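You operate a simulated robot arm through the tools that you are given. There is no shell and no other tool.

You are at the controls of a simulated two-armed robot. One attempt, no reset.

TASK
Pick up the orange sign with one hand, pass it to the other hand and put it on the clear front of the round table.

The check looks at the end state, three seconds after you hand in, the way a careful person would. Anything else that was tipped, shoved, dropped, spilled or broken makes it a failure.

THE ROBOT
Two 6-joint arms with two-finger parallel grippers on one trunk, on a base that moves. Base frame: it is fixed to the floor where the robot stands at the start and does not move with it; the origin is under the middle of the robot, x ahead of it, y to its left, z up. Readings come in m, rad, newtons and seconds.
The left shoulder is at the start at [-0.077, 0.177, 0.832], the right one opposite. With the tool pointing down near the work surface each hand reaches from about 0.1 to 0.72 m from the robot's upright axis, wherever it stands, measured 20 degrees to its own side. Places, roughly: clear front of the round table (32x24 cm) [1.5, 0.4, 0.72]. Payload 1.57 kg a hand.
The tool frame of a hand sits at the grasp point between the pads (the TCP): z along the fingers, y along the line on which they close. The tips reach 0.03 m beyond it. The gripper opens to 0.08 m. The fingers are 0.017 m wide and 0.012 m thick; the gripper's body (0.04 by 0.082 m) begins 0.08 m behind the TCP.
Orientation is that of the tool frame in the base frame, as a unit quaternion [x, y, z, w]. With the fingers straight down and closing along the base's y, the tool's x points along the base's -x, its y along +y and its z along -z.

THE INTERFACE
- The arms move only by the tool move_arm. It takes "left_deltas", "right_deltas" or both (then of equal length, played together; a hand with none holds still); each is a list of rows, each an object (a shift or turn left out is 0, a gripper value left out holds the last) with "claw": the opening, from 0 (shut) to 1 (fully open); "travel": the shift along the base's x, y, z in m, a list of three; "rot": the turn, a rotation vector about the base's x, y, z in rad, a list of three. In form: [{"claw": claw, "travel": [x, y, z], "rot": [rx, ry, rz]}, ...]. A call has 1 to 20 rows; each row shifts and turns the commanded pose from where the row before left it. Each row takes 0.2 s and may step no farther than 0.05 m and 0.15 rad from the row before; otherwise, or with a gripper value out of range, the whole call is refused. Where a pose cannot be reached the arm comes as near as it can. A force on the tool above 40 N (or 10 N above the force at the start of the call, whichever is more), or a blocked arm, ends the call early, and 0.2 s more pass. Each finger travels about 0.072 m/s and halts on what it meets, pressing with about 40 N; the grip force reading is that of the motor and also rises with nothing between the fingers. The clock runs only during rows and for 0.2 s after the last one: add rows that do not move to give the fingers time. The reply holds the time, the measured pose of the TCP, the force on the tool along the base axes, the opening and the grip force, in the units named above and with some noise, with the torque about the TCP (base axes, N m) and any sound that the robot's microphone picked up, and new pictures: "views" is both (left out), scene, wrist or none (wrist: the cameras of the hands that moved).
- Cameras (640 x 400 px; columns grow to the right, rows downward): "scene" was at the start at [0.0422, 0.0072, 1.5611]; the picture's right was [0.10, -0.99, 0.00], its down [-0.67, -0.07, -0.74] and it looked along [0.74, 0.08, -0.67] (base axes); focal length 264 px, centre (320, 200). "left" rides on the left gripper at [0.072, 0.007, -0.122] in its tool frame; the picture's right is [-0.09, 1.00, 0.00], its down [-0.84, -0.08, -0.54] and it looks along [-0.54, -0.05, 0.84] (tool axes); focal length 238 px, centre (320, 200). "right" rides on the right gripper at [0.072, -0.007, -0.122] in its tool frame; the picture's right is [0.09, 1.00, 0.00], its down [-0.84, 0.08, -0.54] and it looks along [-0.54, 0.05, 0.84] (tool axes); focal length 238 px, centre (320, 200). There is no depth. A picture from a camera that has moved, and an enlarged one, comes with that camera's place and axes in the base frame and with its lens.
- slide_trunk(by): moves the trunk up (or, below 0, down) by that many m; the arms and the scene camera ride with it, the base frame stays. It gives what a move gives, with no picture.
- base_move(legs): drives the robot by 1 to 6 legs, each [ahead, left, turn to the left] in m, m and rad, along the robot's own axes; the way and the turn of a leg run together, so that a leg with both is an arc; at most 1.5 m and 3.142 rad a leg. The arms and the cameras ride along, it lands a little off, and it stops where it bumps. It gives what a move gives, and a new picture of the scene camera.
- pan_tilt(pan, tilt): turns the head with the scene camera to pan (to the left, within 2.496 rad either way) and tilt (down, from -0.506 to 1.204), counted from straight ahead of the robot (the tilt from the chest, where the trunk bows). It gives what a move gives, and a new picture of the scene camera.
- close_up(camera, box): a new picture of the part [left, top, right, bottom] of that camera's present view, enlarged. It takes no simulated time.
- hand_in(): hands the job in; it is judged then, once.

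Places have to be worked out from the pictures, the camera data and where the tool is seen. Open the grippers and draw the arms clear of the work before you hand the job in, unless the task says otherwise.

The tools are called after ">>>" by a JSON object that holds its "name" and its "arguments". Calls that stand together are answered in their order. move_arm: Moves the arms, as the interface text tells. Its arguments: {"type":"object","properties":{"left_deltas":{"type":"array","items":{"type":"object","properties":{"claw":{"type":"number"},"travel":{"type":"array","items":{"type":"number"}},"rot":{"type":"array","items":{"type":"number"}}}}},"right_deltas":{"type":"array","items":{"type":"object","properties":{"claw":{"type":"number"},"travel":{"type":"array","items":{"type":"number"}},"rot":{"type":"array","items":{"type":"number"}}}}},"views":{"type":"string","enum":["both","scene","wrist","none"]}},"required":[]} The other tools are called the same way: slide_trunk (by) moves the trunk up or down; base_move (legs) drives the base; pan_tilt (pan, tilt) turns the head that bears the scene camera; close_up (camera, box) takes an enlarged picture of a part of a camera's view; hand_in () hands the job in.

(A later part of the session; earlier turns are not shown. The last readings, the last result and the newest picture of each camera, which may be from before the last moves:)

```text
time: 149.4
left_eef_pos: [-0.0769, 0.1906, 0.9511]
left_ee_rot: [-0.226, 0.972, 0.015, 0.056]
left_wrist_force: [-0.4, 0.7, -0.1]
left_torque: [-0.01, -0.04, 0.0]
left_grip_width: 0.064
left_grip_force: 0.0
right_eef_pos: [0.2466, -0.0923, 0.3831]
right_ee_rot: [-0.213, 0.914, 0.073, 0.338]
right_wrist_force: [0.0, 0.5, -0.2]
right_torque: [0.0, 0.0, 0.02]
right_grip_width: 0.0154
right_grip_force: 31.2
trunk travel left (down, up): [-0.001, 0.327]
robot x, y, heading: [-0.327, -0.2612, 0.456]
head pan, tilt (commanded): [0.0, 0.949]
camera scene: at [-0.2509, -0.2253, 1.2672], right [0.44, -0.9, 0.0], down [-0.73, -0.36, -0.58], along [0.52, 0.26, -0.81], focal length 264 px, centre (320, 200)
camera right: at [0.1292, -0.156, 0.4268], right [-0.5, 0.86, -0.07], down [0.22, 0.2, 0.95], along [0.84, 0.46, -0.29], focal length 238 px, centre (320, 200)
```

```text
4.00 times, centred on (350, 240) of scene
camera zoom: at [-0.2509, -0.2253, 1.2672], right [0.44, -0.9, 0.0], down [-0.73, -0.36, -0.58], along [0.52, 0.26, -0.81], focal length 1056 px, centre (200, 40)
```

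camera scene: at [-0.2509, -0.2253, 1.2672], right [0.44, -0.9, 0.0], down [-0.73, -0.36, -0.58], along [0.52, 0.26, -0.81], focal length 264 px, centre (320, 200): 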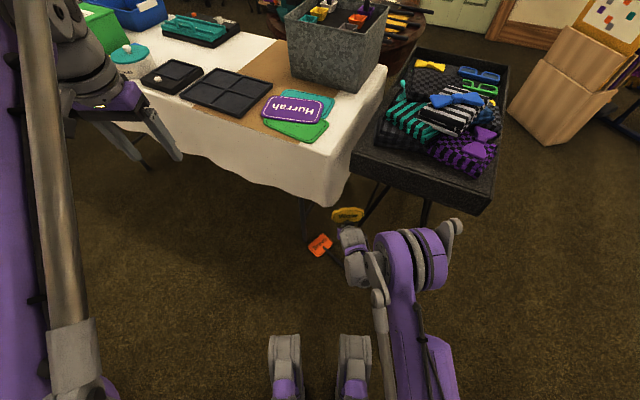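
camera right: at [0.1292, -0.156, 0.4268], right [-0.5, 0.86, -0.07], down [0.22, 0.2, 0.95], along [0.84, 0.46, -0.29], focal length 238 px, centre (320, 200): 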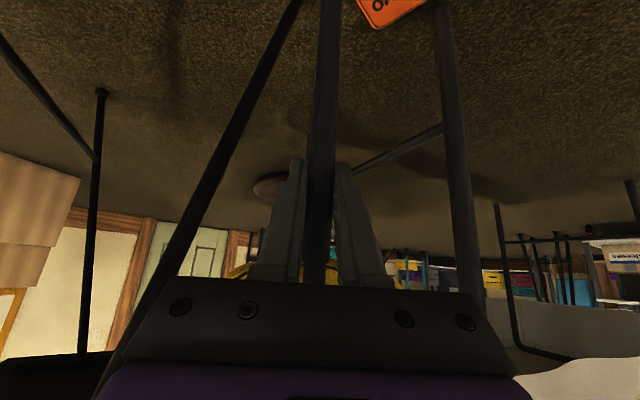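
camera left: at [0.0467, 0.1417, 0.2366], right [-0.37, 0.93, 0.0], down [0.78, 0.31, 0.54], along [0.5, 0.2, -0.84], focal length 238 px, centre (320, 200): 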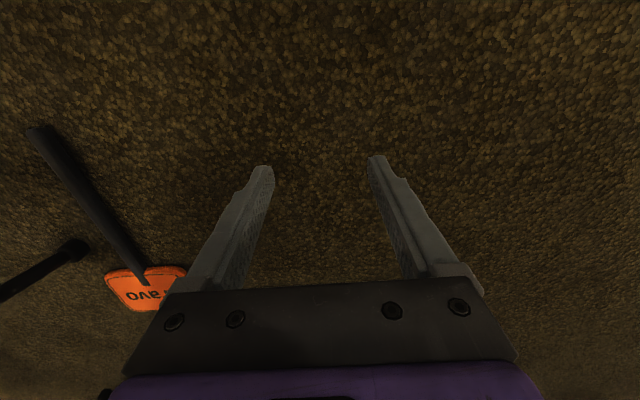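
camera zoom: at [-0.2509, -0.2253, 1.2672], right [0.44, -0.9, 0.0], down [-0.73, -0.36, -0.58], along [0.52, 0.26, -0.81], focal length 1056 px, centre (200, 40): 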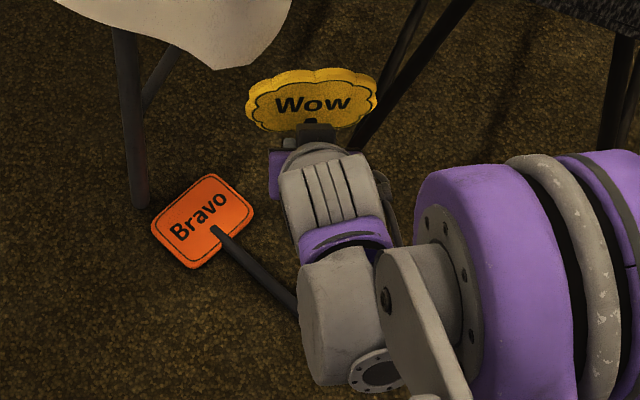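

The end slipped and the sign is back on the floor, but the method clearly works up to 16 cm. The left hand must be able to reach at that height, so I choose a better base pose: I pull the tool hand back first, then shift and turn the base.

>>> {"name": "move_arm", "arguments": {"right_deltas": [{"claw": 0, "travel": [-0.036, -0.0176, 0.02]}, {"travel": [-0.036, -0.0176, 0.02]}, {"travel": [-0.036, -0.0176, 0.02]}, {"travel": [-0.036, -0.0176, 0.02]}, {"travel": [0, 0, 0]}], "views": "none"}}

>>> {"name": "base_move", "arguments": {"legs": [[0.0, -0.097, 0], [0, 0, -0.212], [0.06, 0, 0]]}}

>>> {"name": "close_up", "arguments": {"camera": "scene", "box": [230, 180, 430, 310]}}

```text
time: 150.6
left_eef_pos: [-0.0763, 0.1907, 0.9511]
left_ee_rot: [-0.227, 0.972, 0.015, 0.056]
left_wrist_force: [-0.2, 0.5, -1.2]
left_torque: [0.02, 0.05, 0.04]
left_grip_width: 0.064
left_grip_force: 0.1
right_eef_pos: [0.1, -0.1617, 0.4587]
right_ee_rot: [-0.213, 0.914, 0.073, 0.338]
right_wrist_force: [0.1, -0.5, -0.8]
right_torque: [-0.03, -0.01, -0.02]
right_grip_width: 0.0152
right_grip_force: 31.2
trunk travel left (down, up): [-0.001, 0.327]
robot x, y, heading: [-0.3273, -0.2632, 0.463]
head pan, tilt (commanded): [0.0, 0.949]
```

```text
time: 153.4
left_eef_pos: [0.1104, 0.0592, 0.9501]
left_ee_rot: [-0.126, 0.99, 0.009, 0.057]
left_wrist_force: [0.6, 0.8, -0.3]
left_torque: [0.0, 0.02, 0.01]
left_grip_width: 0.0643
left_grip_force: 0.1
right_eef_pos: [0.2134, -0.322, 0.4594]
right_ee_rot: [-0.117, 0.931, 0.037, 0.344]
right_wrist_force: [0.6, 0.5, -0.8]
right_torque: [-0.02, 0.0, 0.0]
right_grip_width: 0.0151
right_grip_force: 31.0
trunk travel left (down, up): [-0.001, 0.327]
robot x, y, heading: [-0.2228, -0.3329, 0.249]
head pan, tilt (commanded): [0.0, 0.949]
camera scene: at [-0.1434, -0.3123, 1.2672], right [0.25, -0.97, 0.0], down [-0.79, -0.2, -0.58], along [0.56, 0.14, -0.81], focal length 264 px, centre (320, 200)
```

scene: 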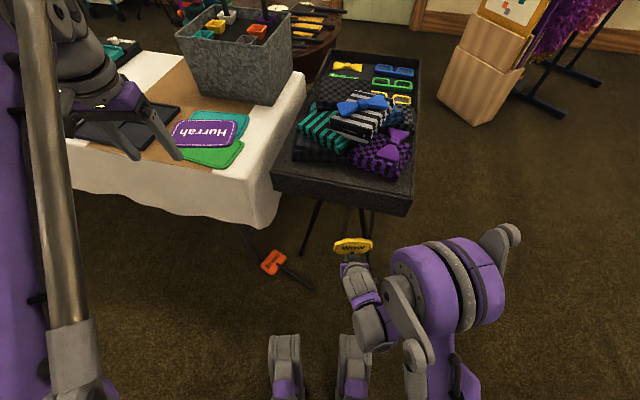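

```text
3.08 times, centred on (330, 245) of scene
camera zoom: at [-0.1434, -0.3123, 1.2672], right [0.25, -0.97, 0.0], down [-0.79, -0.2, -0.58], along [0.56, 0.14, -0.81], focal length 812 px, centre (289, 62)
```

zoom: 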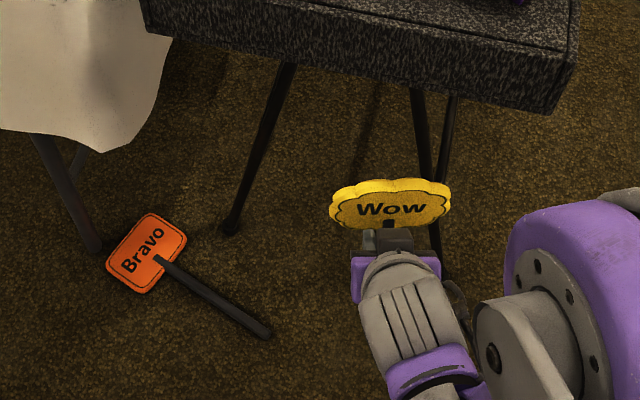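

From here the sign's stick end is 0.47 m ahead and 3 cm left, its board beside the leg. I back off 2 cm and bring the tool down behind the stick end again.

>>> {"name": "base_move", "arguments": {"legs": [[-0.02, 0, 0]]}}

>>> {"name": "move_arm", "arguments": {"right_deltas": [{"claw": 0, "travel": [0.0039, 0.0195, -0.04]}, {"travel": [0.0039, 0.0195, -0.04]}, {"travel": [0.0039, 0.0195, -0.04]}, {"travel": [0.0039, 0.0195, -0.04]}, {"travel": [0.0039, 0.0195, -0.04]}, {"travel": [0.0039, 0.0195, -0.04]}, {"travel": [0, 0, 0]}]}}

>>> {"name": "close_up", "arguments": {"camera": "scene", "box": [230, 180, 430, 310]}}

>>> {"name": "close_up", "arguments": {"camera": "right", "box": [240, 0, 540, 190]}}

```text
time: 154.2
left_eef_pos: [0.0918, 0.0542, 0.9512]
left_ee_rot: [-0.126, 0.99, 0.009, 0.057]
left_wrist_force: [-0.3, -0.2, 0.1]
left_torque: [0.01, -0.02, 0.01]
left_grip_width: 0.0637
left_grip_force: 0.0
right_eef_pos: [0.1949, -0.3274, 0.4595]
right_ee_rot: [-0.117, 0.931, 0.038, 0.344]
right_wrist_force: [-0.3, -0.2, -0.3]
right_torque: [0.02, -0.01, -0.03]
right_grip_width: 0.0153
right_grip_force: 30.9
trunk travel left (down, up): [-0.001, 0.327]
robot x, y, heading: [-0.2408, -0.3357, 0.252]
head pan, tilt (commanded): [0.0, 0.949]
camera scene: at [-0.1637, -0.3176, 1.2673], right [0.25, -0.97, 0.0], down [-0.79, -0.2, -0.58], along [0.56, 0.14, -0.81], focal length 264 px, centre (320, 200)
```

scene: 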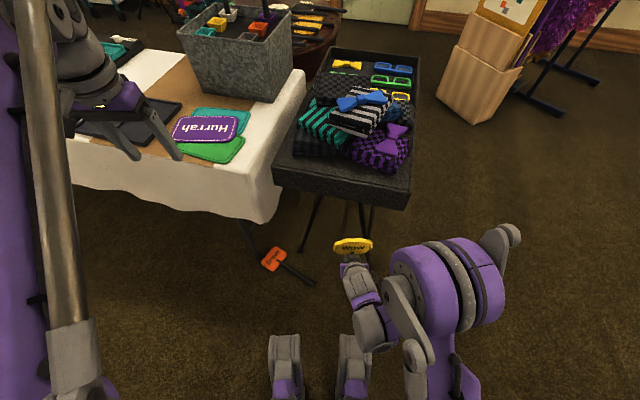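

```text
time: 155.8
left_eef_pos: [0.0922, 0.0534, 0.95]
left_ee_rot: [-0.125, 0.99, 0.009, 0.058]
left_wrist_force: [-0.2, 0.6, 1.6]
left_torque: [-0.03, -0.02, -0.02]
left_grip_width: 0.0638
left_grip_force: 0.0
right_eef_pos: [0.2389, -0.2002, 0.2314]
right_ee_rot: [-0.117, 0.931, 0.037, 0.344]
right_wrist_force: [-0.7, -0.4, -1.1]
right_torque: [0.01, 0.01, 0.0]
right_grip_width: 0.0154
right_grip_force: 31.0
right hand out of reach, approached as far as the arm can: row 1, 2, 3
trunk travel left (down, up): [-0.001, 0.327]
robot x, y, heading: [-0.2439, -0.338, 0.249]
head pan, tilt (commanded): [0.0, 0.949]
camera scene: at [-0.1631, -0.3175, 1.2672], right [0.25, -0.97, 0.0], down [-0.79, -0.2, -0.58], along [0.56, 0.14, -0.81], focal length 264 px, centre (320, 200)
camera right: at [0.1109, -0.2387, 0.2767], right [-0.31, 0.95, -0.07], down [0.25, 0.15, 0.95], along [0.92, 0.28, -0.29], focal length 238 px, centre (320, 200)
```

scene: 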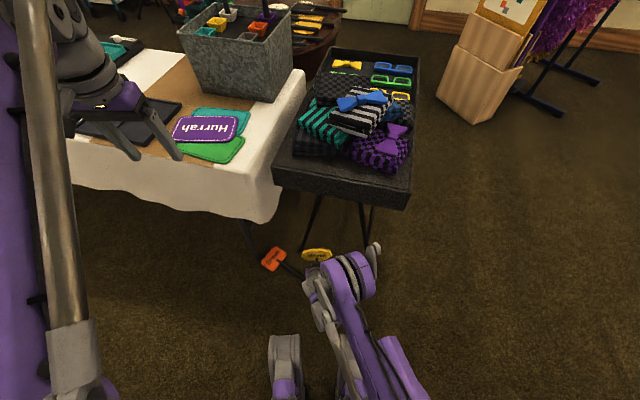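
right: 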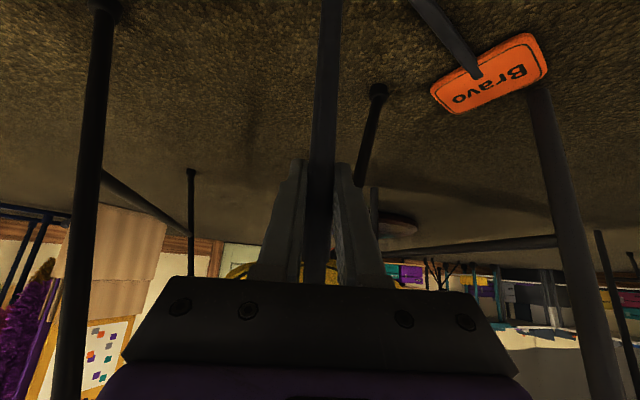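

```text
3.08 times, centred on (330, 245) of scene
camera zoom: at [-0.1631, -0.3175, 1.2672], right [0.25, -0.97, 0.0], down [-0.79, -0.2, -0.58], along [0.56, 0.14, -0.81], focal length 812 px, centre (289, 62)
```

zoom: 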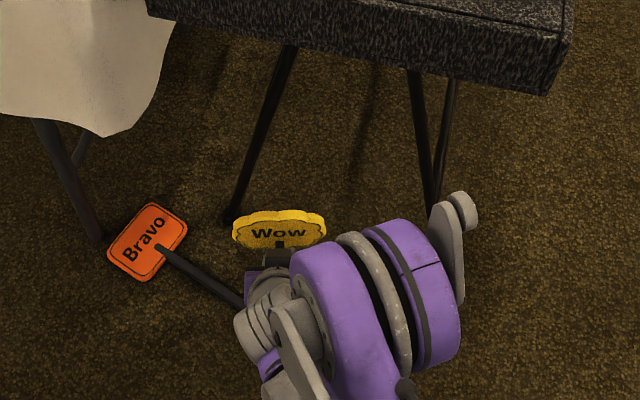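

```text
2.11 times, centred on (390, 95) of right
camera zoom: at [0.1109, -0.2387, 0.2767], right [-0.31, 0.95, -0.07], down [0.25, 0.15, 0.95], along [0.92, 0.28, -0.29], focal length 502 px, centre (173, 421)
```

zoom: 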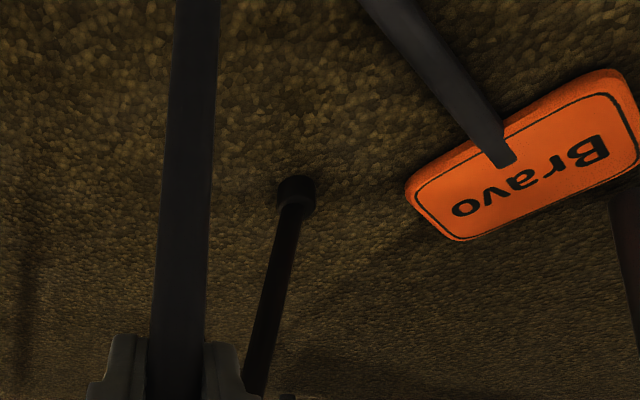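

The tool is 1.7 cm to the right of the stick's axis; moving the base back 2 cm lines it up exactly, then I lower it.

>>> {"name": "base_move", "arguments": {"legs": [[-0.021, 0, 0]]}}

>>> {"name": "move_arm", "arguments": {"right_deltas": [{"claw": 0, "travel": [0, 0, -0.025]}, {"travel": [0, 0, -0.02]}, {"travel": [0, 0, -0.016]}, {"travel": [0, 0, 0]}]}}

>>> {"name": "close_up", "arguments": {"camera": "right", "box": [240, 0, 540, 190]}}

```text
time: 156.6
left_eef_pos: [0.0704, 0.0494, 0.9504]
left_ee_rot: [-0.126, 0.99, 0.009, 0.057]
left_wrist_force: [0.5, 0.0, -0.7]
left_torque: [0.0, -0.02, -0.04]
left_grip_width: 0.0642
left_grip_force: 0.1
right_eef_pos: [0.2185, -0.2058, 0.2314]
right_ee_rot: [-0.117, 0.93, 0.038, 0.345]
right_wrist_force: [-0.2, -0.5, -0.1]
right_torque: [-0.02, -0.01, 0.02]
right_grip_width: 0.0151
right_grip_force: 31.3
trunk travel left (down, up): [-0.001, 0.327]
robot x, y, heading: [-0.2593, -0.3431, 0.25]
head pan, tilt (commanded): [0.0, 0.949]
camera scene: at [-0.1838, -0.3228, 1.2673], right [0.25, -0.97, 0.0], down [-0.79, -0.2, -0.58], along [0.56, 0.14, -0.81], focal length 264 px, centre (320, 200)
```

scene: 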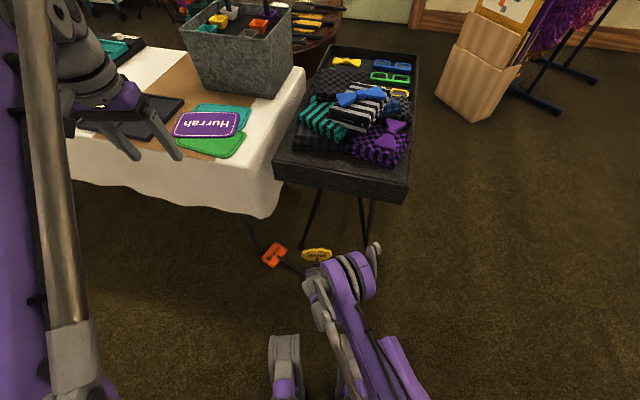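

```text
time: 157.6
left_eef_pos: [0.0711, 0.0487, 0.9501]
left_ee_rot: [-0.125, 0.99, 0.009, 0.057]
left_wrist_force: [0.5, -0.2, -0.9]
left_torque: [-0.01, -0.03, 0.03]
left_grip_width: 0.064
left_grip_force: 0.0
right_eef_pos: [0.2183, -0.2062, 0.1746]
right_ee_rot: [-0.118, 0.931, 0.037, 0.343]
right_wrist_force: [-0.9, 0.7, -0.4]
right_torque: [-0.02, -0.02, 0.01]
right_grip_width: 0.0154
right_grip_force: 31.5
right hand out of reach, approached as far as the arm can: row 3
trunk travel left (down, up): [-0.001, 0.327]
robot x, y, heading: [-0.2654, -0.3437, 0.252]
head pan, tilt (commanded): [0.0, 0.949]
camera scene: at [-0.1833, -0.3226, 1.2672], right [0.25, -0.97, 0.0], down [-0.79, -0.2, -0.58], along [0.56, 0.14, -0.81], focal length 264 px, centre (320, 200)
camera right: at [0.0905, -0.2448, 0.2193], right [-0.31, 0.95, -0.07], down [0.26, 0.15, 0.95], along [0.92, 0.28, -0.29], focal length 238 px, centre (320, 200)
```

scene: 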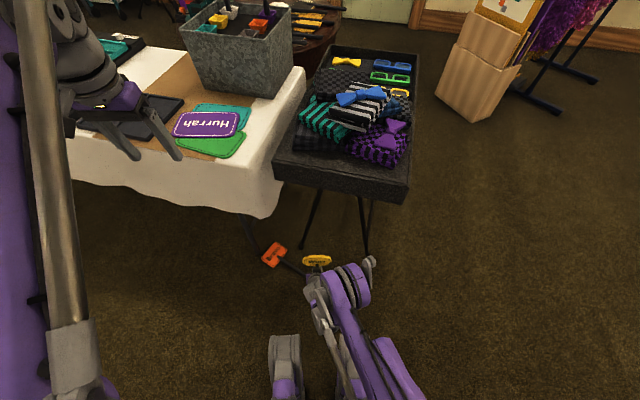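
right: 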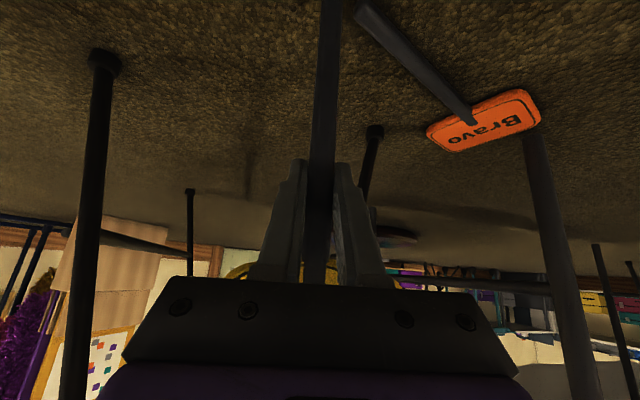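

```text
2.11 times, centred on (390, 95) of right
camera zoom: at [0.0905, -0.2448, 0.2193], right [-0.31, 0.95, -0.07], down [0.26, 0.15, 0.95], along [0.92, 0.28, -0.29], focal length 502 px, centre (173, 421)
```

zoom: 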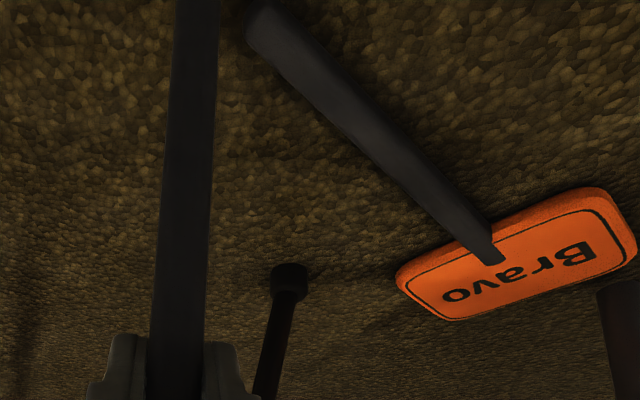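

Tool, stick end and leg foot are in line. I push along that line until the sign is braced again.

>>> {"name": "move_arm", "arguments": {"right_deltas": [{"claw": 0, "travel": [0.002, 0.0098, -0.003]}, {"travel": [0.002, 0.0098, 0]}, {"travel": [0.002, 0.0098, 0]}, {"travel": [0.002, 0.0098, 0]}, {"travel": [0, 0, 0]}]}}

>>> {"name": "close_up", "arguments": {"camera": "scene", "box": [230, 180, 430, 310]}}

```text
time: 158.8
left_eef_pos: [0.0722, 0.0492, 0.9494]
left_ee_rot: [-0.125, 0.99, 0.009, 0.057]
left_wrist_force: [-0.1, 0.2, 0.3]
left_torque: [-0.01, 0.0, -0.03]
left_grip_width: 0.0641
left_grip_force: 0.0
right_eef_pos: [0.228, -0.1687, 0.1785]
right_ee_rot: [-0.118, 0.931, 0.037, 0.343]
right_wrist_force: [-2.0, -6.6, -1.0]
right_torque: [-0.99, 0.25, 0.01]
right_grip_width: 0.0154
right_grip_force: 32.0
right hand out of reach, approached as far as the arm can: row 1, 3
trunk travel left (down, up): [-0.001, 0.327]
robot x, y, heading: [-0.2669, -0.342, 0.248]
head pan, tilt (commanded): [0.0, 0.949]
camera scene: at [-0.1833, -0.3227, 1.2672], right [0.25, -0.97, 0.0], down [-0.79, -0.2, -0.58], along [0.56, 0.14, -0.81], focal length 264 px, centre (320, 200)
camera right: at [0.0998, -0.2066, 0.2248], right [-0.31, 0.95, -0.07], down [0.26, 0.16, 0.95], along [0.92, 0.28, -0.29], focal length 238 px, centre (320, 200)
```

scene: 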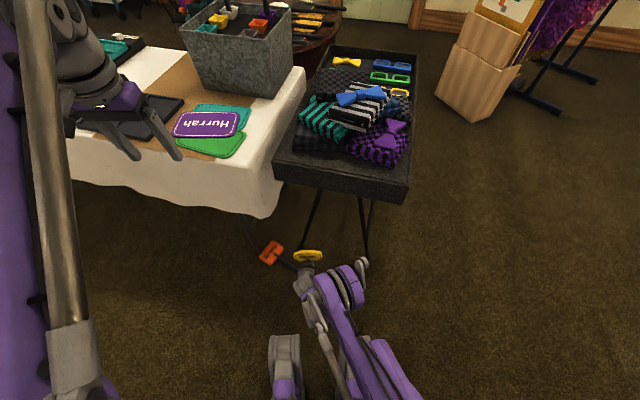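
right: 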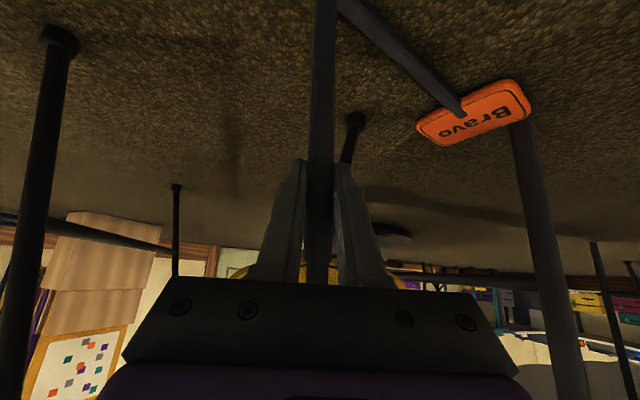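

```text
3.08 times, centred on (330, 245) of scene
camera zoom: at [-0.1833, -0.3227, 1.2672], right [0.25, -0.97, 0.0], down [-0.79, -0.2, -0.58], along [0.56, 0.14, -0.81], focal length 812 px, centre (289, 62)
```

zoom: 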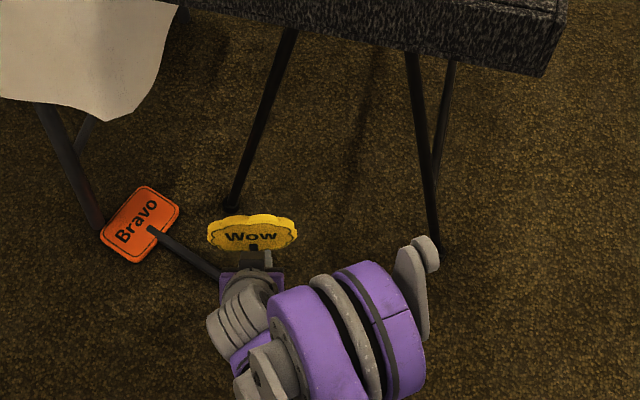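

The sign is braced again at about 7 N. Before lifting I bring the left hand down to a waiting pose nearby, turned so that its fingers will close across the rising stick.

>>> {"name": "move_arm", "arguments": {"left_deltas": [{"claw": 1, "travel": [0.004, -0.0082, -0.042], "rot": [-0.032, 0.111, 0]}, {"travel": [0.0041, -0.0082, -0.042], "rot": [0.036, -0.0233, -0.1331]}, {"travel": [0.0041, -0.0082, -0.042], "rot": [0.036, -0.0233, -0.1331]}, {"travel": [0.0041, -0.0082, -0.042], "rot": [0.036, -0.0233, -0.1331]}, {"travel": [0.0041, -0.0082, -0.042], "rot": [0.036, -0.0233, -0.1331]}, {"travel": [0.0041, -0.0082, -0.042], "rot": [0.036, -0.0233, -0.1331]}, {"travel": [0.0041, -0.0082, -0.042], "rot": [0.036, -0.0233, -0.1331]}, {"travel": [0.0041, -0.0082, -0.042], "rot": [0.036, -0.0233, -0.1331]}, {"travel": [0.0041, -0.0082, -0.042], "rot": [0.036, -0.0233, -0.1331]}, {"travel": [0.0041, -0.0082, -0.042], "rot": [0.036, -0.0233, -0.1331]}, {"travel": [0.0041, -0.0082, -0.042], "rot": [0.036, -0.0233, -0.1331]}, {"travel": [0.0041, -0.0082, -0.042], "rot": [0.036, -0.0233, -0.1331]}, {"travel": [0.0041, -0.0082, -0.042], "rot": [0.036, -0.0233, -0.1331]}, {"travel": [0, 0, 0], "rot": [0.036, -0.0233, -0.1331]}]}}

```text
time: 161.8
left_eef_pos: [0.124, -0.0571, 0.4046]
left_ee_rot: [0.669, 0.703, 0.185, 0.154]
left_wrist_force: [0.3, 0.2, -0.2]
left_torque: [0.03, 0.04, -0.01]
left_grip_width: 0.08
left_grip_force: 0.0
right_eef_pos: [0.2269, -0.1682, 0.178]
right_ee_rot: [-0.117, 0.931, 0.037, 0.343]
right_wrist_force: [-1.1, -4.8, -0.5]
right_torque: [-0.81, 0.15, 0.01]
right_grip_width: 0.0155
right_grip_force: 31.2
trunk travel left (down, up): [-0.001, 0.327]
robot x, y, heading: [-0.2611, -0.34, 0.248]
head pan, tilt (commanded): [0.0, 0.949]
camera scene: at [-0.1833, -0.3226, 1.2672], right [0.25, -0.97, 0.0], down [-0.79, -0.2, -0.58], along [0.56, 0.14, -0.81], focal length 264 px, centre (320, 200)
camera left: at [0.0686, 0.0069, 0.5179], right [0.88, -0.06, 0.46], down [-0.27, -0.87, 0.42], along [0.38, -0.5, -0.78], focal length 238 px, centre (320, 200)
```

scene: 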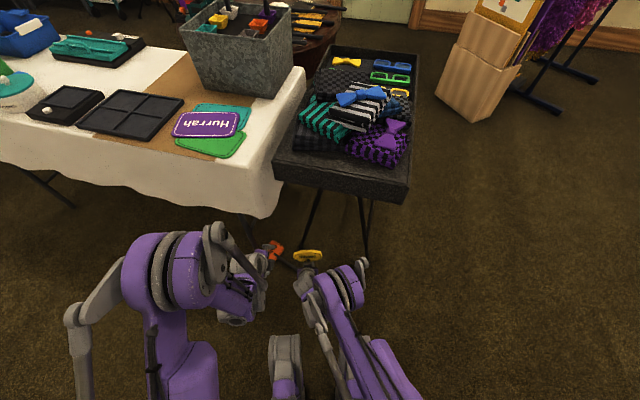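
left: 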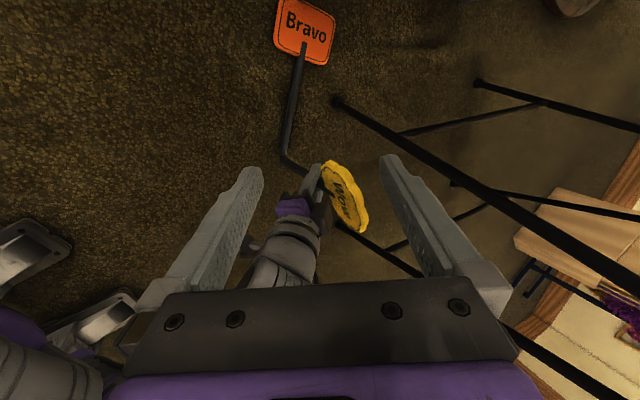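

The left camera sees the sign and tool well, and the left hand is in place. I add a touch more squeeze and lift the end along the same arc that worked before.

>>> {"name": "move_arm", "arguments": {"right_deltas": [{"claw": 0, "travel": [0.0015, 0.0058, 0]}, {"travel": [0, 0, 0.006]}, {"travel": [0, 0, 0.008]}, {"travel": [0.0002, 0.001, 0.008]}, {"travel": [0.0002, 0.001, 0.008]}, {"travel": [0.0002, 0.001, 0.008]}, {"travel": [0.0005, 0.0021, 0.009]}, {"travel": [0.0005, 0.0021, 0.009]}, {"travel": [0.0006, 0.0023, 0.009]}, {"travel": [0.0006, 0.0025, 0.009]}, {"travel": [0.0007, 0.0029, 0.009]}, {"travel": [0.0008, 0.0034, 0.009]}]}}

>>> {"name": "close_up", "arguments": {"camera": "left", "box": [220, 0, 420, 260]}}

```text
time: 164.4
left_eef_pos: [0.1236, -0.0575, 0.406]
left_ee_rot: [0.669, 0.704, 0.184, 0.155]
left_wrist_force: [0.7, 0.2, -0.5]
left_torque: [-0.02, -0.02, 0.0]
left_grip_width: 0.0797
left_grip_force: 0.0
right_eef_pos: [0.231, -0.1452, 0.2692]
right_ee_rot: [-0.118, 0.931, 0.037, 0.344]
right_wrist_force: [-0.6, -5.9, 1.6]
right_torque: [-0.9, 0.17, 0.0]
right_grip_width: 0.0168
right_grip_force: 31.8
trunk travel left (down, up): [-0.001, 0.327]
robot x, y, heading: [-0.2622, -0.3394, 0.255]
head pan, tilt (commanded): [0.0, 0.949]
camera scene: at [-0.1834, -0.3227, 1.2672], right [0.25, -0.97, 0.0], down [-0.79, -0.2, -0.58], along [0.56, 0.14, -0.81], focal length 264 px, centre (320, 200)
camera right: at [0.1039, -0.1826, 0.3147], right [-0.31, 0.95, -0.07], down [0.25, 0.15, 0.95], along [0.92, 0.28, -0.29], focal length 238 px, centre (320, 200)
```

scene: 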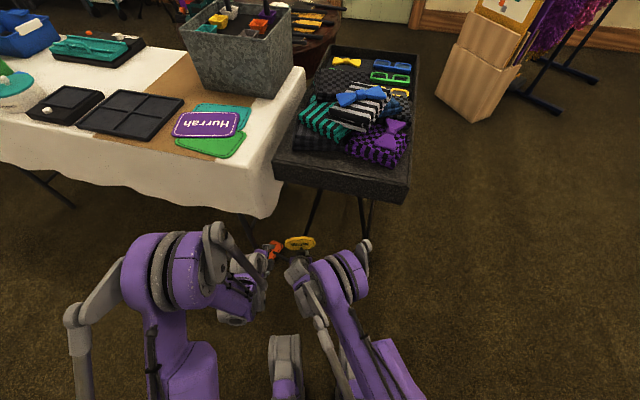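
right: 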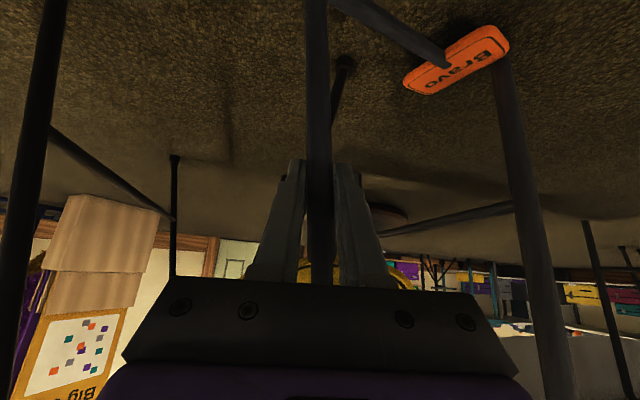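

```text
1.54 times, centred on (320, 130) of left
camera zoom: at [0.0685, 0.0068, 0.5183], right [0.88, -0.05, 0.46], down [-0.27, -0.87, 0.42], along [0.38, -0.5, -0.78], focal length 367 px, centre (320, 308)
```

zoom: 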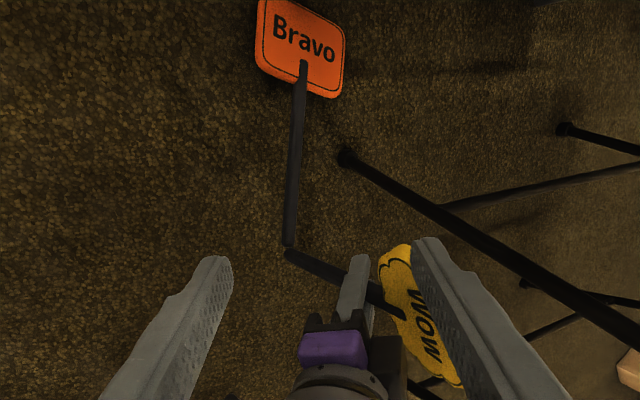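

The end is at about 10 cm and holding at 6 N. I raise it the remaining 7 cm, following the arc a little more closely than last time.

>>> {"name": "move_arm", "arguments": {"right_deltas": [{"claw": 0, "travel": [0.0009, 0.0034, 0.01]}, {"travel": [0.001, 0.0039, 0.01]}, {"travel": [0.0011, 0.0044, 0.01]}, {"travel": [0.0012, 0.0048, 0.01]}, {"travel": [0.0013, 0.0053, 0.01]}, {"travel": [0.0015, 0.0058, 0.01]}]}}

>>> {"name": "close_up", "arguments": {"camera": "left", "box": [220, 0, 420, 260]}}

```text
time: 165.8
left_eef_pos: [0.1239, -0.0583, 0.4051]
left_ee_rot: [0.668, 0.704, 0.184, 0.156]
left_wrist_force: [0.5, 1.3, -0.3]
left_torque: [-0.01, -0.01, -0.03]
left_grip_width: 0.0801
left_grip_force: 0.0
right_eef_pos: [0.2372, -0.1154, 0.3316]
right_ee_rot: [-0.117, 0.931, 0.037, 0.344]
right_wrist_force: [-0.6, -4.2, 2.9]
right_torque: [-0.76, 0.17, 0.0]
right_grip_width: 0.0166
right_grip_force: 31.5
trunk travel left (down, up): [-0.001, 0.327]
robot x, y, heading: [-0.263, -0.3451, 0.251]
head pan, tilt (commanded): [0.0, 0.949]
camera scene: at [-0.1835, -0.3228, 1.2673], right [0.25, -0.97, 0.0], down [-0.79, -0.2, -0.58], along [0.56, 0.14, -0.81], focal length 264 px, centre (320, 200)
camera right: at [0.1098, -0.1536, 0.3772], right [-0.31, 0.95, -0.07], down [0.25, 0.15, 0.95], along [0.92, 0.28, -0.29], focal length 238 px, centre (320, 200)
```

scene: 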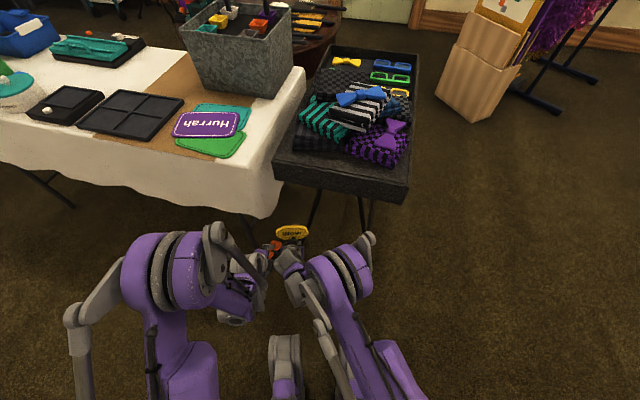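
right: 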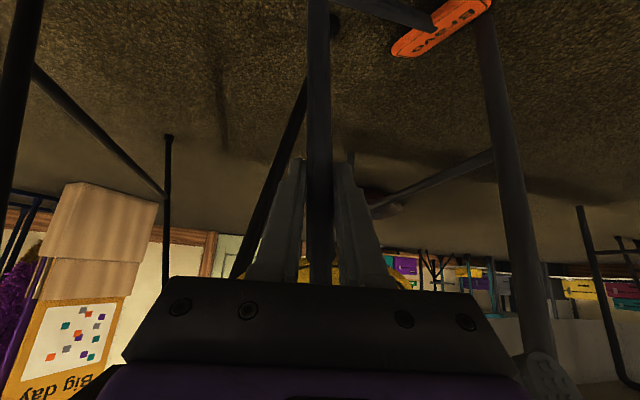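

```text
1.54 times, centred on (320, 130) of left
camera zoom: at [0.0685, 0.0068, 0.5183], right [0.88, -0.05, 0.46], down [-0.27, -0.87, 0.42], along [0.38, -0.5, -0.78], focal length 367 px, centre (320, 308)
```

zoom: 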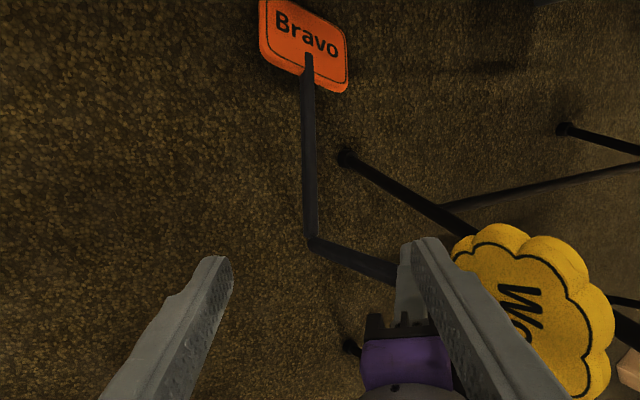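

The end is now about 17 cm up and steady. Keeping the right hand still, I turn the left hand slightly and bring it in from the upper left toward the stick just below its end.

>>> {"name": "move_arm", "arguments": {"left_deltas": [{"claw": 1, "travel": [0.0138, 0, -0.035], "rot": [-0.0972, 0.0148, -0.0959]}, {"travel": [0.0138, 0, -0.035], "rot": [-0.0972, 0.0148, -0.0959]}, {"travel": [0.0141, -0.0068, -0.0295]}, {"travel": [0.0141, -0.0068, -0.0295]}, {"travel": [0.0141, -0.0068, -0.0295]}]}}

>>> {"name": "close_up", "arguments": {"camera": "left", "box": [200, 0, 440, 260]}}

```text
time: 167.0
left_eef_pos: [0.194, -0.0779, 0.2446]
left_ee_rot: [0.717, 0.653, 0.09, 0.225]
left_wrist_force: [0.3, 0.3, 0.2]
left_torque: [0.0, -0.04, -0.01]
left_grip_width: 0.0801
left_grip_force: 0.1
right_eef_pos: [0.2381, -0.1156, 0.3317]
right_ee_rot: [-0.118, 0.931, 0.038, 0.344]
right_wrist_force: [-2.1, -5.2, 2.3]
right_torque: [-0.88, 0.19, 0.03]
right_grip_width: 0.0167
right_grip_force: 32.0
trunk travel left (down, up): [-0.001, 0.327]
robot x, y, heading: [-0.2615, -0.344, 0.248]
head pan, tilt (commanded): [0.0, 0.949]
camera scene: at [-0.1834, -0.3228, 1.2672], right [0.25, -0.97, 0.0], down [-0.79, -0.2, -0.58], along [0.56, 0.14, -0.81], focal length 264 px, centre (320, 200)
camera left: at [0.1584, 0.0161, 0.3436], right [0.88, -0.13, 0.45], down [-0.41, -0.7, 0.58], along [0.24, -0.7, -0.67], focal length 238 px, centre (320, 200)
```

scene: 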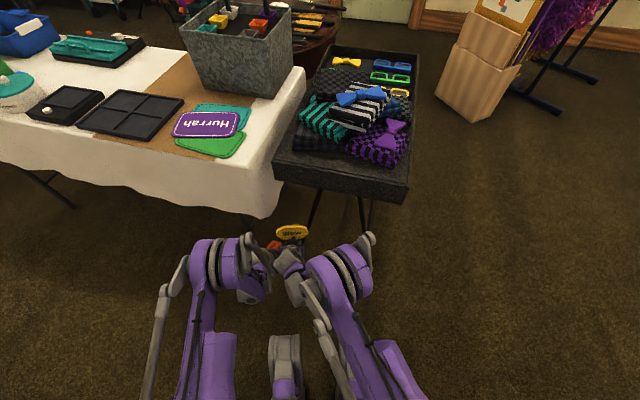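
left: 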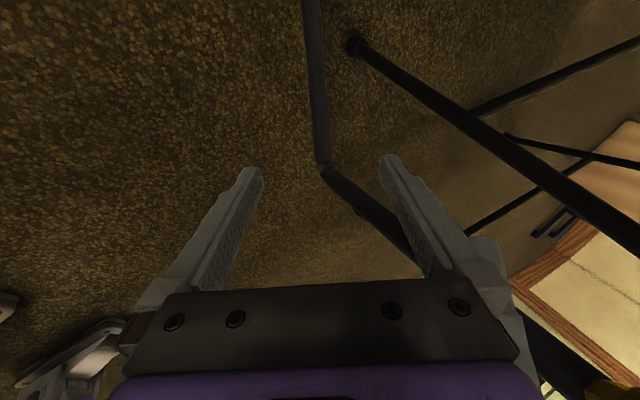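

```text
1.54 times, centred on (320, 130) of left
camera zoom: at [0.1584, 0.0161, 0.3436], right [0.88, -0.13, 0.45], down [-0.41, -0.7, 0.58], along [0.24, -0.7, -0.67], focal length 367 px, centre (320, 308)
```

zoom: 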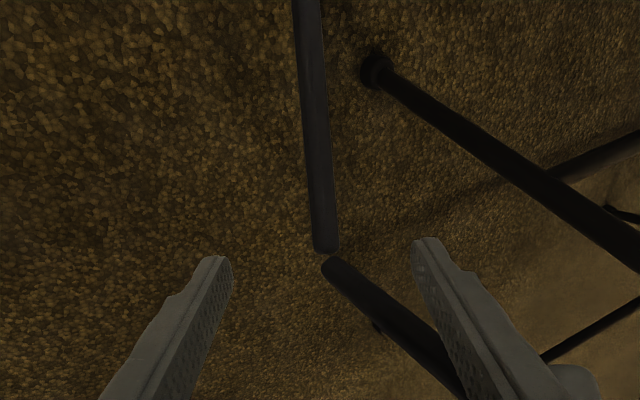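

The stick passes exactly between the left fingers, about 3 cm from its end. I make the final approach along the tool axis.

>>> {"name": "move_arm", "arguments": {"left_deltas": [{"claw": 1, "travel": [0.0141, -0.0068, -0.0294]}, {"travel": [0.0141, -0.0068, -0.0294]}, {"travel": [0.0141, -0.0068, -0.0294]}, {"travel": [0, 0, 0]}]}}

>>> {"name": "close_up", "arguments": {"camera": "left", "box": [200, 0, 440, 260]}}

```text
time: 168.0
left_eef_pos: [0.2362, -0.0942, 0.1564]
left_ee_rot: [0.717, 0.654, 0.09, 0.225]
left_wrist_force: [-0.6, 0.4, -0.3]
left_torque: [0.04, 0.03, 0.01]
left_grip_width: 0.0801
left_grip_force: 0.1
right_eef_pos: [0.2376, -0.1162, 0.3315]
right_ee_rot: [-0.118, 0.931, 0.038, 0.344]
right_wrist_force: [-0.8, -5.4, 3.2]
right_torque: [-0.91, 0.21, 0.04]
right_grip_width: 0.0166
right_grip_force: 31.5
trunk travel left (down, up): [-0.001, 0.327]
robot x, y, heading: [-0.2618, -0.3427, 0.253]
head pan, tilt (commanded): [0.0, 0.949]
camera scene: at [-0.1835, -0.3228, 1.2673], right [0.25, -0.97, 0.0], down [-0.79, -0.2, -0.58], along [0.56, 0.14, -0.81], focal length 264 px, centre (320, 200)
camera left: at [0.2003, -0.0014, 0.2547], right [0.88, -0.13, 0.46], down [-0.41, -0.7, 0.58], along [0.24, -0.7, -0.67], focal length 238 px, centre (320, 200)
```

scene: 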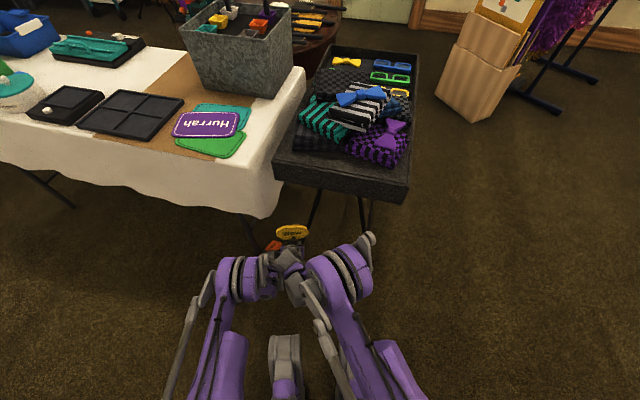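
left: 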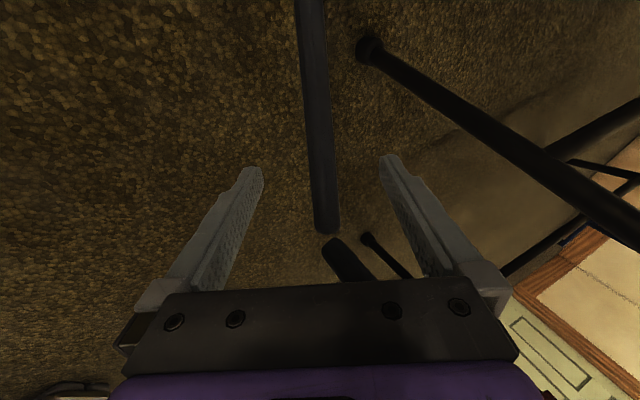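

```text
1.54 times, centred on (320, 130) of left
camera zoom: at [0.2003, -0.0014, 0.2547], right [0.88, -0.13, 0.46], down [-0.41, -0.7, 0.58], along [0.24, -0.7, -0.67], focal length 367 px, centre (320, 308)
```

zoom: 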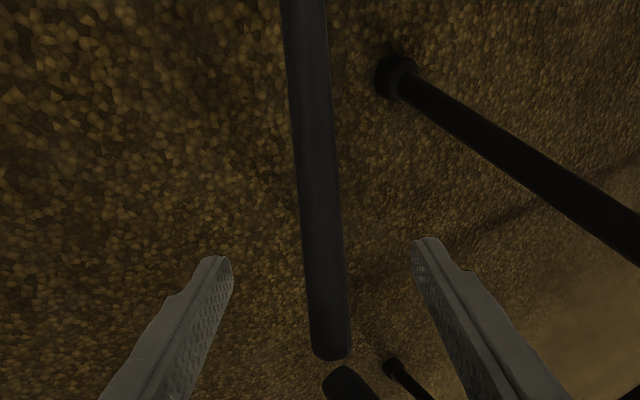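

The stick lies centred between the left pads at the grasp point. I close the left gripper on it.

>>> {"name": "move_arm", "arguments": {"left_deltas": [{"claw": 0.5}, {"claw": 0.25}, {"claw": 0}, {"claw": 0}, {"claw": 0}, {"claw": 0}]}}

```text
time: 169.4
left_eef_pos: [0.2363, -0.0963, 0.1565]
left_ee_rot: [0.717, 0.653, 0.09, 0.227]
left_wrist_force: [0.4, -2.1, 2.7]
left_torque: [0.07, -0.07, -0.08]
left_grip_width: 0.0149
left_grip_force: 31.3
right_eef_pos: [0.2374, -0.1153, 0.3318]
right_ee_rot: [-0.117, 0.931, 0.037, 0.344]
right_wrist_force: [-1.9, -5.8, 1.9]
right_torque: [-0.92, 0.32, 0.0]
right_grip_width: 0.0161
right_grip_force: 31.3
trunk travel left (down, up): [-0.001, 0.327]
robot x, y, heading: [-0.2625, -0.3436, 0.249]
head pan, tilt (commanded): [0.0, 0.949]
camera scene: at [-0.1837, -0.3229, 1.2673], right [0.25, -0.97, 0.0], down [-0.79, -0.2, -0.58], along [0.56, 0.14, -0.81], focal length 264 px, centre (320, 200)
camera left: at [0.2003, -0.0016, 0.2551], right [0.88, -0.13, 0.45], down [-0.41, -0.7, 0.58], along [0.24, -0.7, -0.67], focal length 238 px, centre (320, 200)
```

scene: 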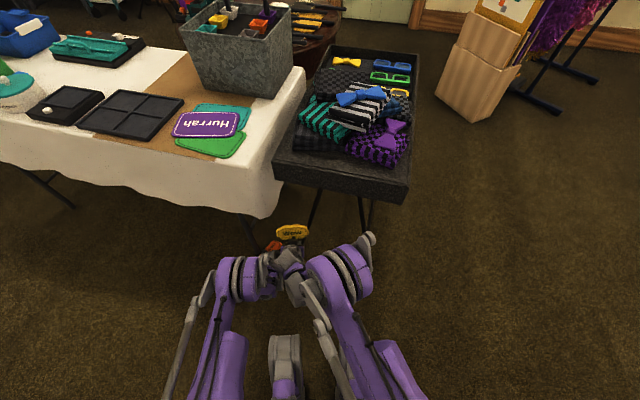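
left: 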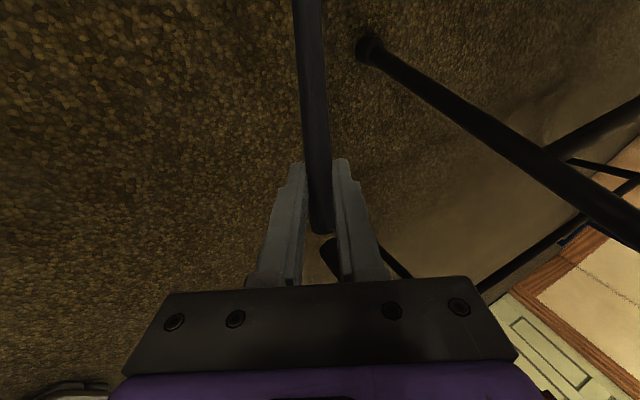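

The left gripper holds the orange sign's stick (14.9 mm, 31 N). I withdraw the right hand's tool: away from the stick end to the right, then back and up.

>>> {"name": "move_arm", "arguments": {"right_deltas": [{"claw": 0, "travel": [-0.0015, -0.008, 0]}, {"travel": [-0.0015, -0.01, 0]}, {"travel": [0.004, -0.03, 0]}, {"travel": [0.008, -0.04, 0.01]}, {"travel": [-0.02, -0.02, 0.03]}, {"travel": [-0.035, -0.01, 0.03]}, {"travel": [-0.035, -0.01, 0.03]}, {"travel": [-0.03, -0.01, 0.03]}, {"travel": [0, 0, 0]}]}}

```text
time: 171.4
left_eef_pos: [0.2361, -0.0958, 0.1559]
left_ee_rot: [0.717, 0.653, 0.089, 0.226]
left_wrist_force: [-1.8, -6.3, 4.1]
left_torque: [0.03, -0.05, -0.06]
left_grip_width: 0.0147
left_grip_force: 30.9
right_eef_pos: [0.1279, -0.2554, 0.4608]
right_ee_rot: [-0.117, 0.931, 0.037, 0.345]
right_wrist_force: [0.3, 0.3, -0.8]
right_torque: [0.04, -0.04, 0.03]
right_grip_width: 0.0152
right_grip_force: 31.4
trunk travel left (down, up): [-0.001, 0.327]
robot x, y, heading: [-0.2631, -0.3419, 0.255]
head pan, tilt (commanded): [0.0, 0.949]
camera scene: at [-0.1836, -0.3229, 1.2673], right [0.25, -0.97, 0.0], down [-0.79, -0.2, -0.58], along [0.56, 0.14, -0.81], focal length 264 px, centre (320, 200)
camera right: at [-0.0002, -0.2938, 0.5064], right [-0.31, 0.95, -0.07], down [0.25, 0.15, 0.95], along [0.92, 0.28, -0.29], focal length 238 px, centre (320, 200)
```

scene: 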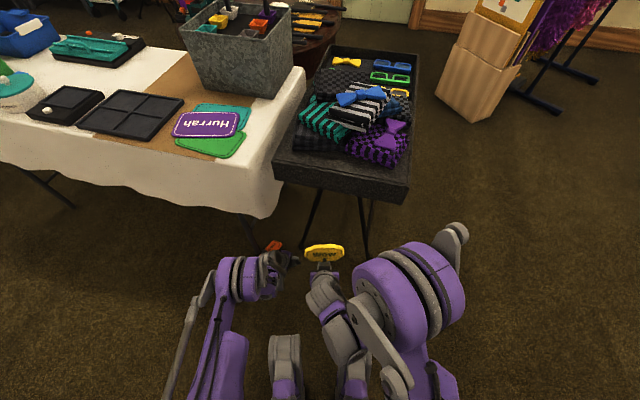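
right: 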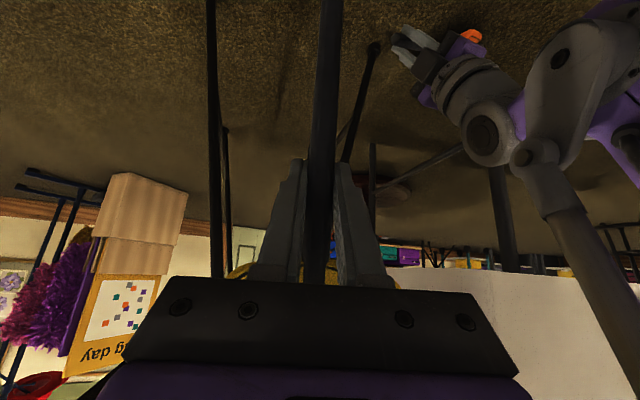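

The right hand is clear. I ease the left hand away from the leg to release the squeeze, then draw the sign back and up slowly.

>>> {"name": "move_arm", "arguments": {"left_deltas": [{"claw": 0, "travel": [0, -0.008, 0.003]}, {"travel": [-0.003, -0.012, 0.006]}, {"travel": [-0.01, -0.012, 0.012]}, {"travel": [-0.015, -0.01, 0.015]}, {"travel": [-0.02, -0.008, 0.02]}, {"travel": [0, 0, 0]}]}}

```text
time: 172.8
left_eef_pos: [0.1877, -0.1468, 0.2137]
left_ee_rot: [0.717, 0.654, 0.09, 0.226]
left_wrist_force: [0.3, -0.8, -0.8]
left_torque: [-0.08, 0.02, 0.01]
left_grip_width: 0.0151
left_grip_force: 31.0
right_eef_pos: [0.1279, -0.2555, 0.4604]
right_ee_rot: [-0.117, 0.931, 0.037, 0.345]
right_wrist_force: [-0.7, -0.3, -0.3]
right_torque: [-0.04, -0.03, 0.0]
right_grip_width: 0.0151
right_grip_force: 30.8
trunk travel left (down, up): [-0.001, 0.327]
robot x, y, heading: [-0.2636, -0.3425, 0.249]
head pan, tilt (commanded): [0.0, 0.949]
camera scene: at [-0.1832, -0.3226, 1.2672], right [0.25, -0.97, 0.0], down [-0.79, -0.2, -0.58], along [0.56, 0.14, -0.81], focal length 264 px, centre (320, 200)
camera left: at [0.1519, -0.0527, 0.312], right [0.88, -0.13, 0.45], down [-0.41, -0.7, 0.58], along [0.24, -0.7, -0.67], focal length 238 px, centre (320, 200)
```

scene: 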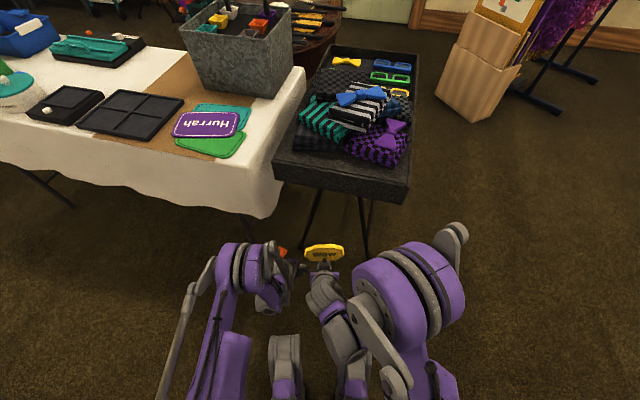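
left: 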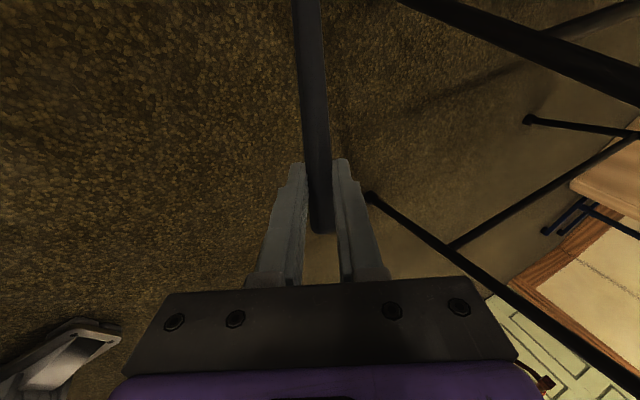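

The orange sign is off the floor and firmly held. I raise it further while moving the right hand well out to the side.

>>> {"name": "move_arm", "arguments": {"left_deltas": [{"claw": 0, "travel": [-0.012, -0.003, 0.03]}, {"travel": [-0.015, -0.003, 0.03]}, {"travel": [-0.015, -0.003, 0.03]}, {"travel": [-0.015, 0.0, 0.03]}, {"travel": [-0.015, 0.0, 0.03]}, {"travel": [-0.01, 0.0, 0.03]}], "right_deltas": [{"claw": 0, "travel": [0.008, -0.04, 0.015]}, {"travel": [0.008, -0.04, 0.02]}, {"travel": [0.005, -0.04, 0.02]}, {"travel": [0, -0.03, 0.02]}, {"travel": [0, -0.03, 0.02]}, {"travel": [0, 0, 0.02]}]}}

```text
time: 174.2
left_eef_pos: [0.108, -0.1564, 0.3946]
left_ee_rot: [0.718, 0.653, 0.09, 0.225]
left_wrist_force: [0.8, 0.4, -0.3]
left_torque: [-0.12, 0.07, 0.0]
left_grip_width: 0.015
left_grip_force: 31.2
right_eef_pos: [0.1519, -0.4341, 0.5744]
right_ee_rot: [-0.117, 0.931, 0.038, 0.344]
right_wrist_force: [0.7, 0.2, 0.7]
right_torque: [0.02, 0.02, 0.01]
right_grip_width: 0.0153
right_grip_force: 31.3
trunk travel left (down, up): [-0.001, 0.327]
robot x, y, heading: [-0.2625, -0.3411, 0.252]
head pan, tilt (commanded): [0.0, 0.949]
camera scene: at [-0.1838, -0.3227, 1.2673], right [0.25, -0.97, 0.0], down [-0.79, -0.2, -0.58], along [0.56, 0.14, -0.81], focal length 264 px, centre (320, 200)
camera right: at [0.0234, -0.4735, 0.6193], right [-0.31, 0.95, -0.07], down [0.25, 0.15, 0.95], along [0.92, 0.28, -0.29], focal length 238 px, centre (320, 200)
camera left: at [0.0704, -0.0617, 0.493], right [0.88, -0.13, 0.45], down [-0.41, -0.7, 0.58], along [0.24, -0.7, -0.67], focal length 238 px, centre (320, 200)
```

scene: 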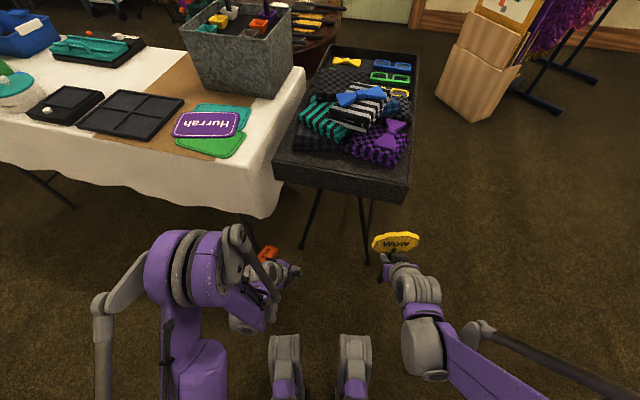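
right: 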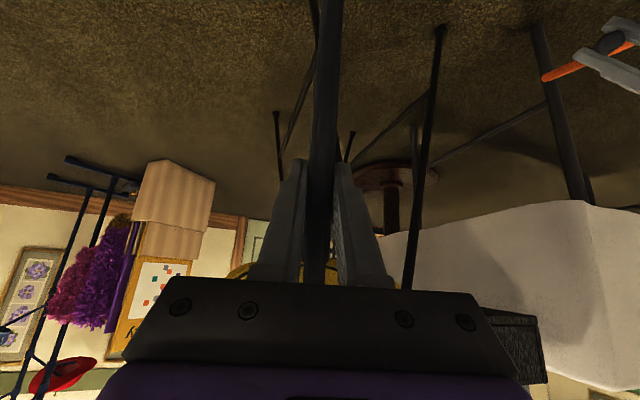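
left: 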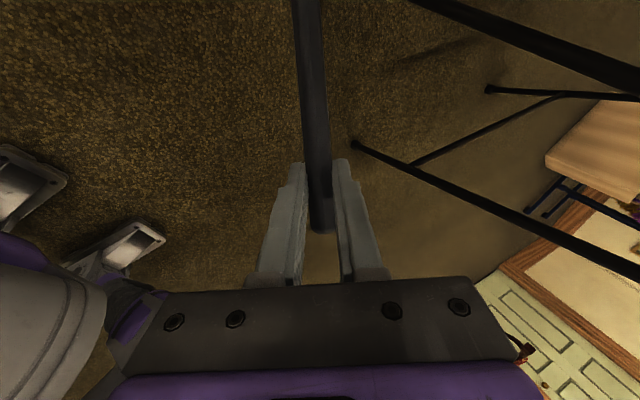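

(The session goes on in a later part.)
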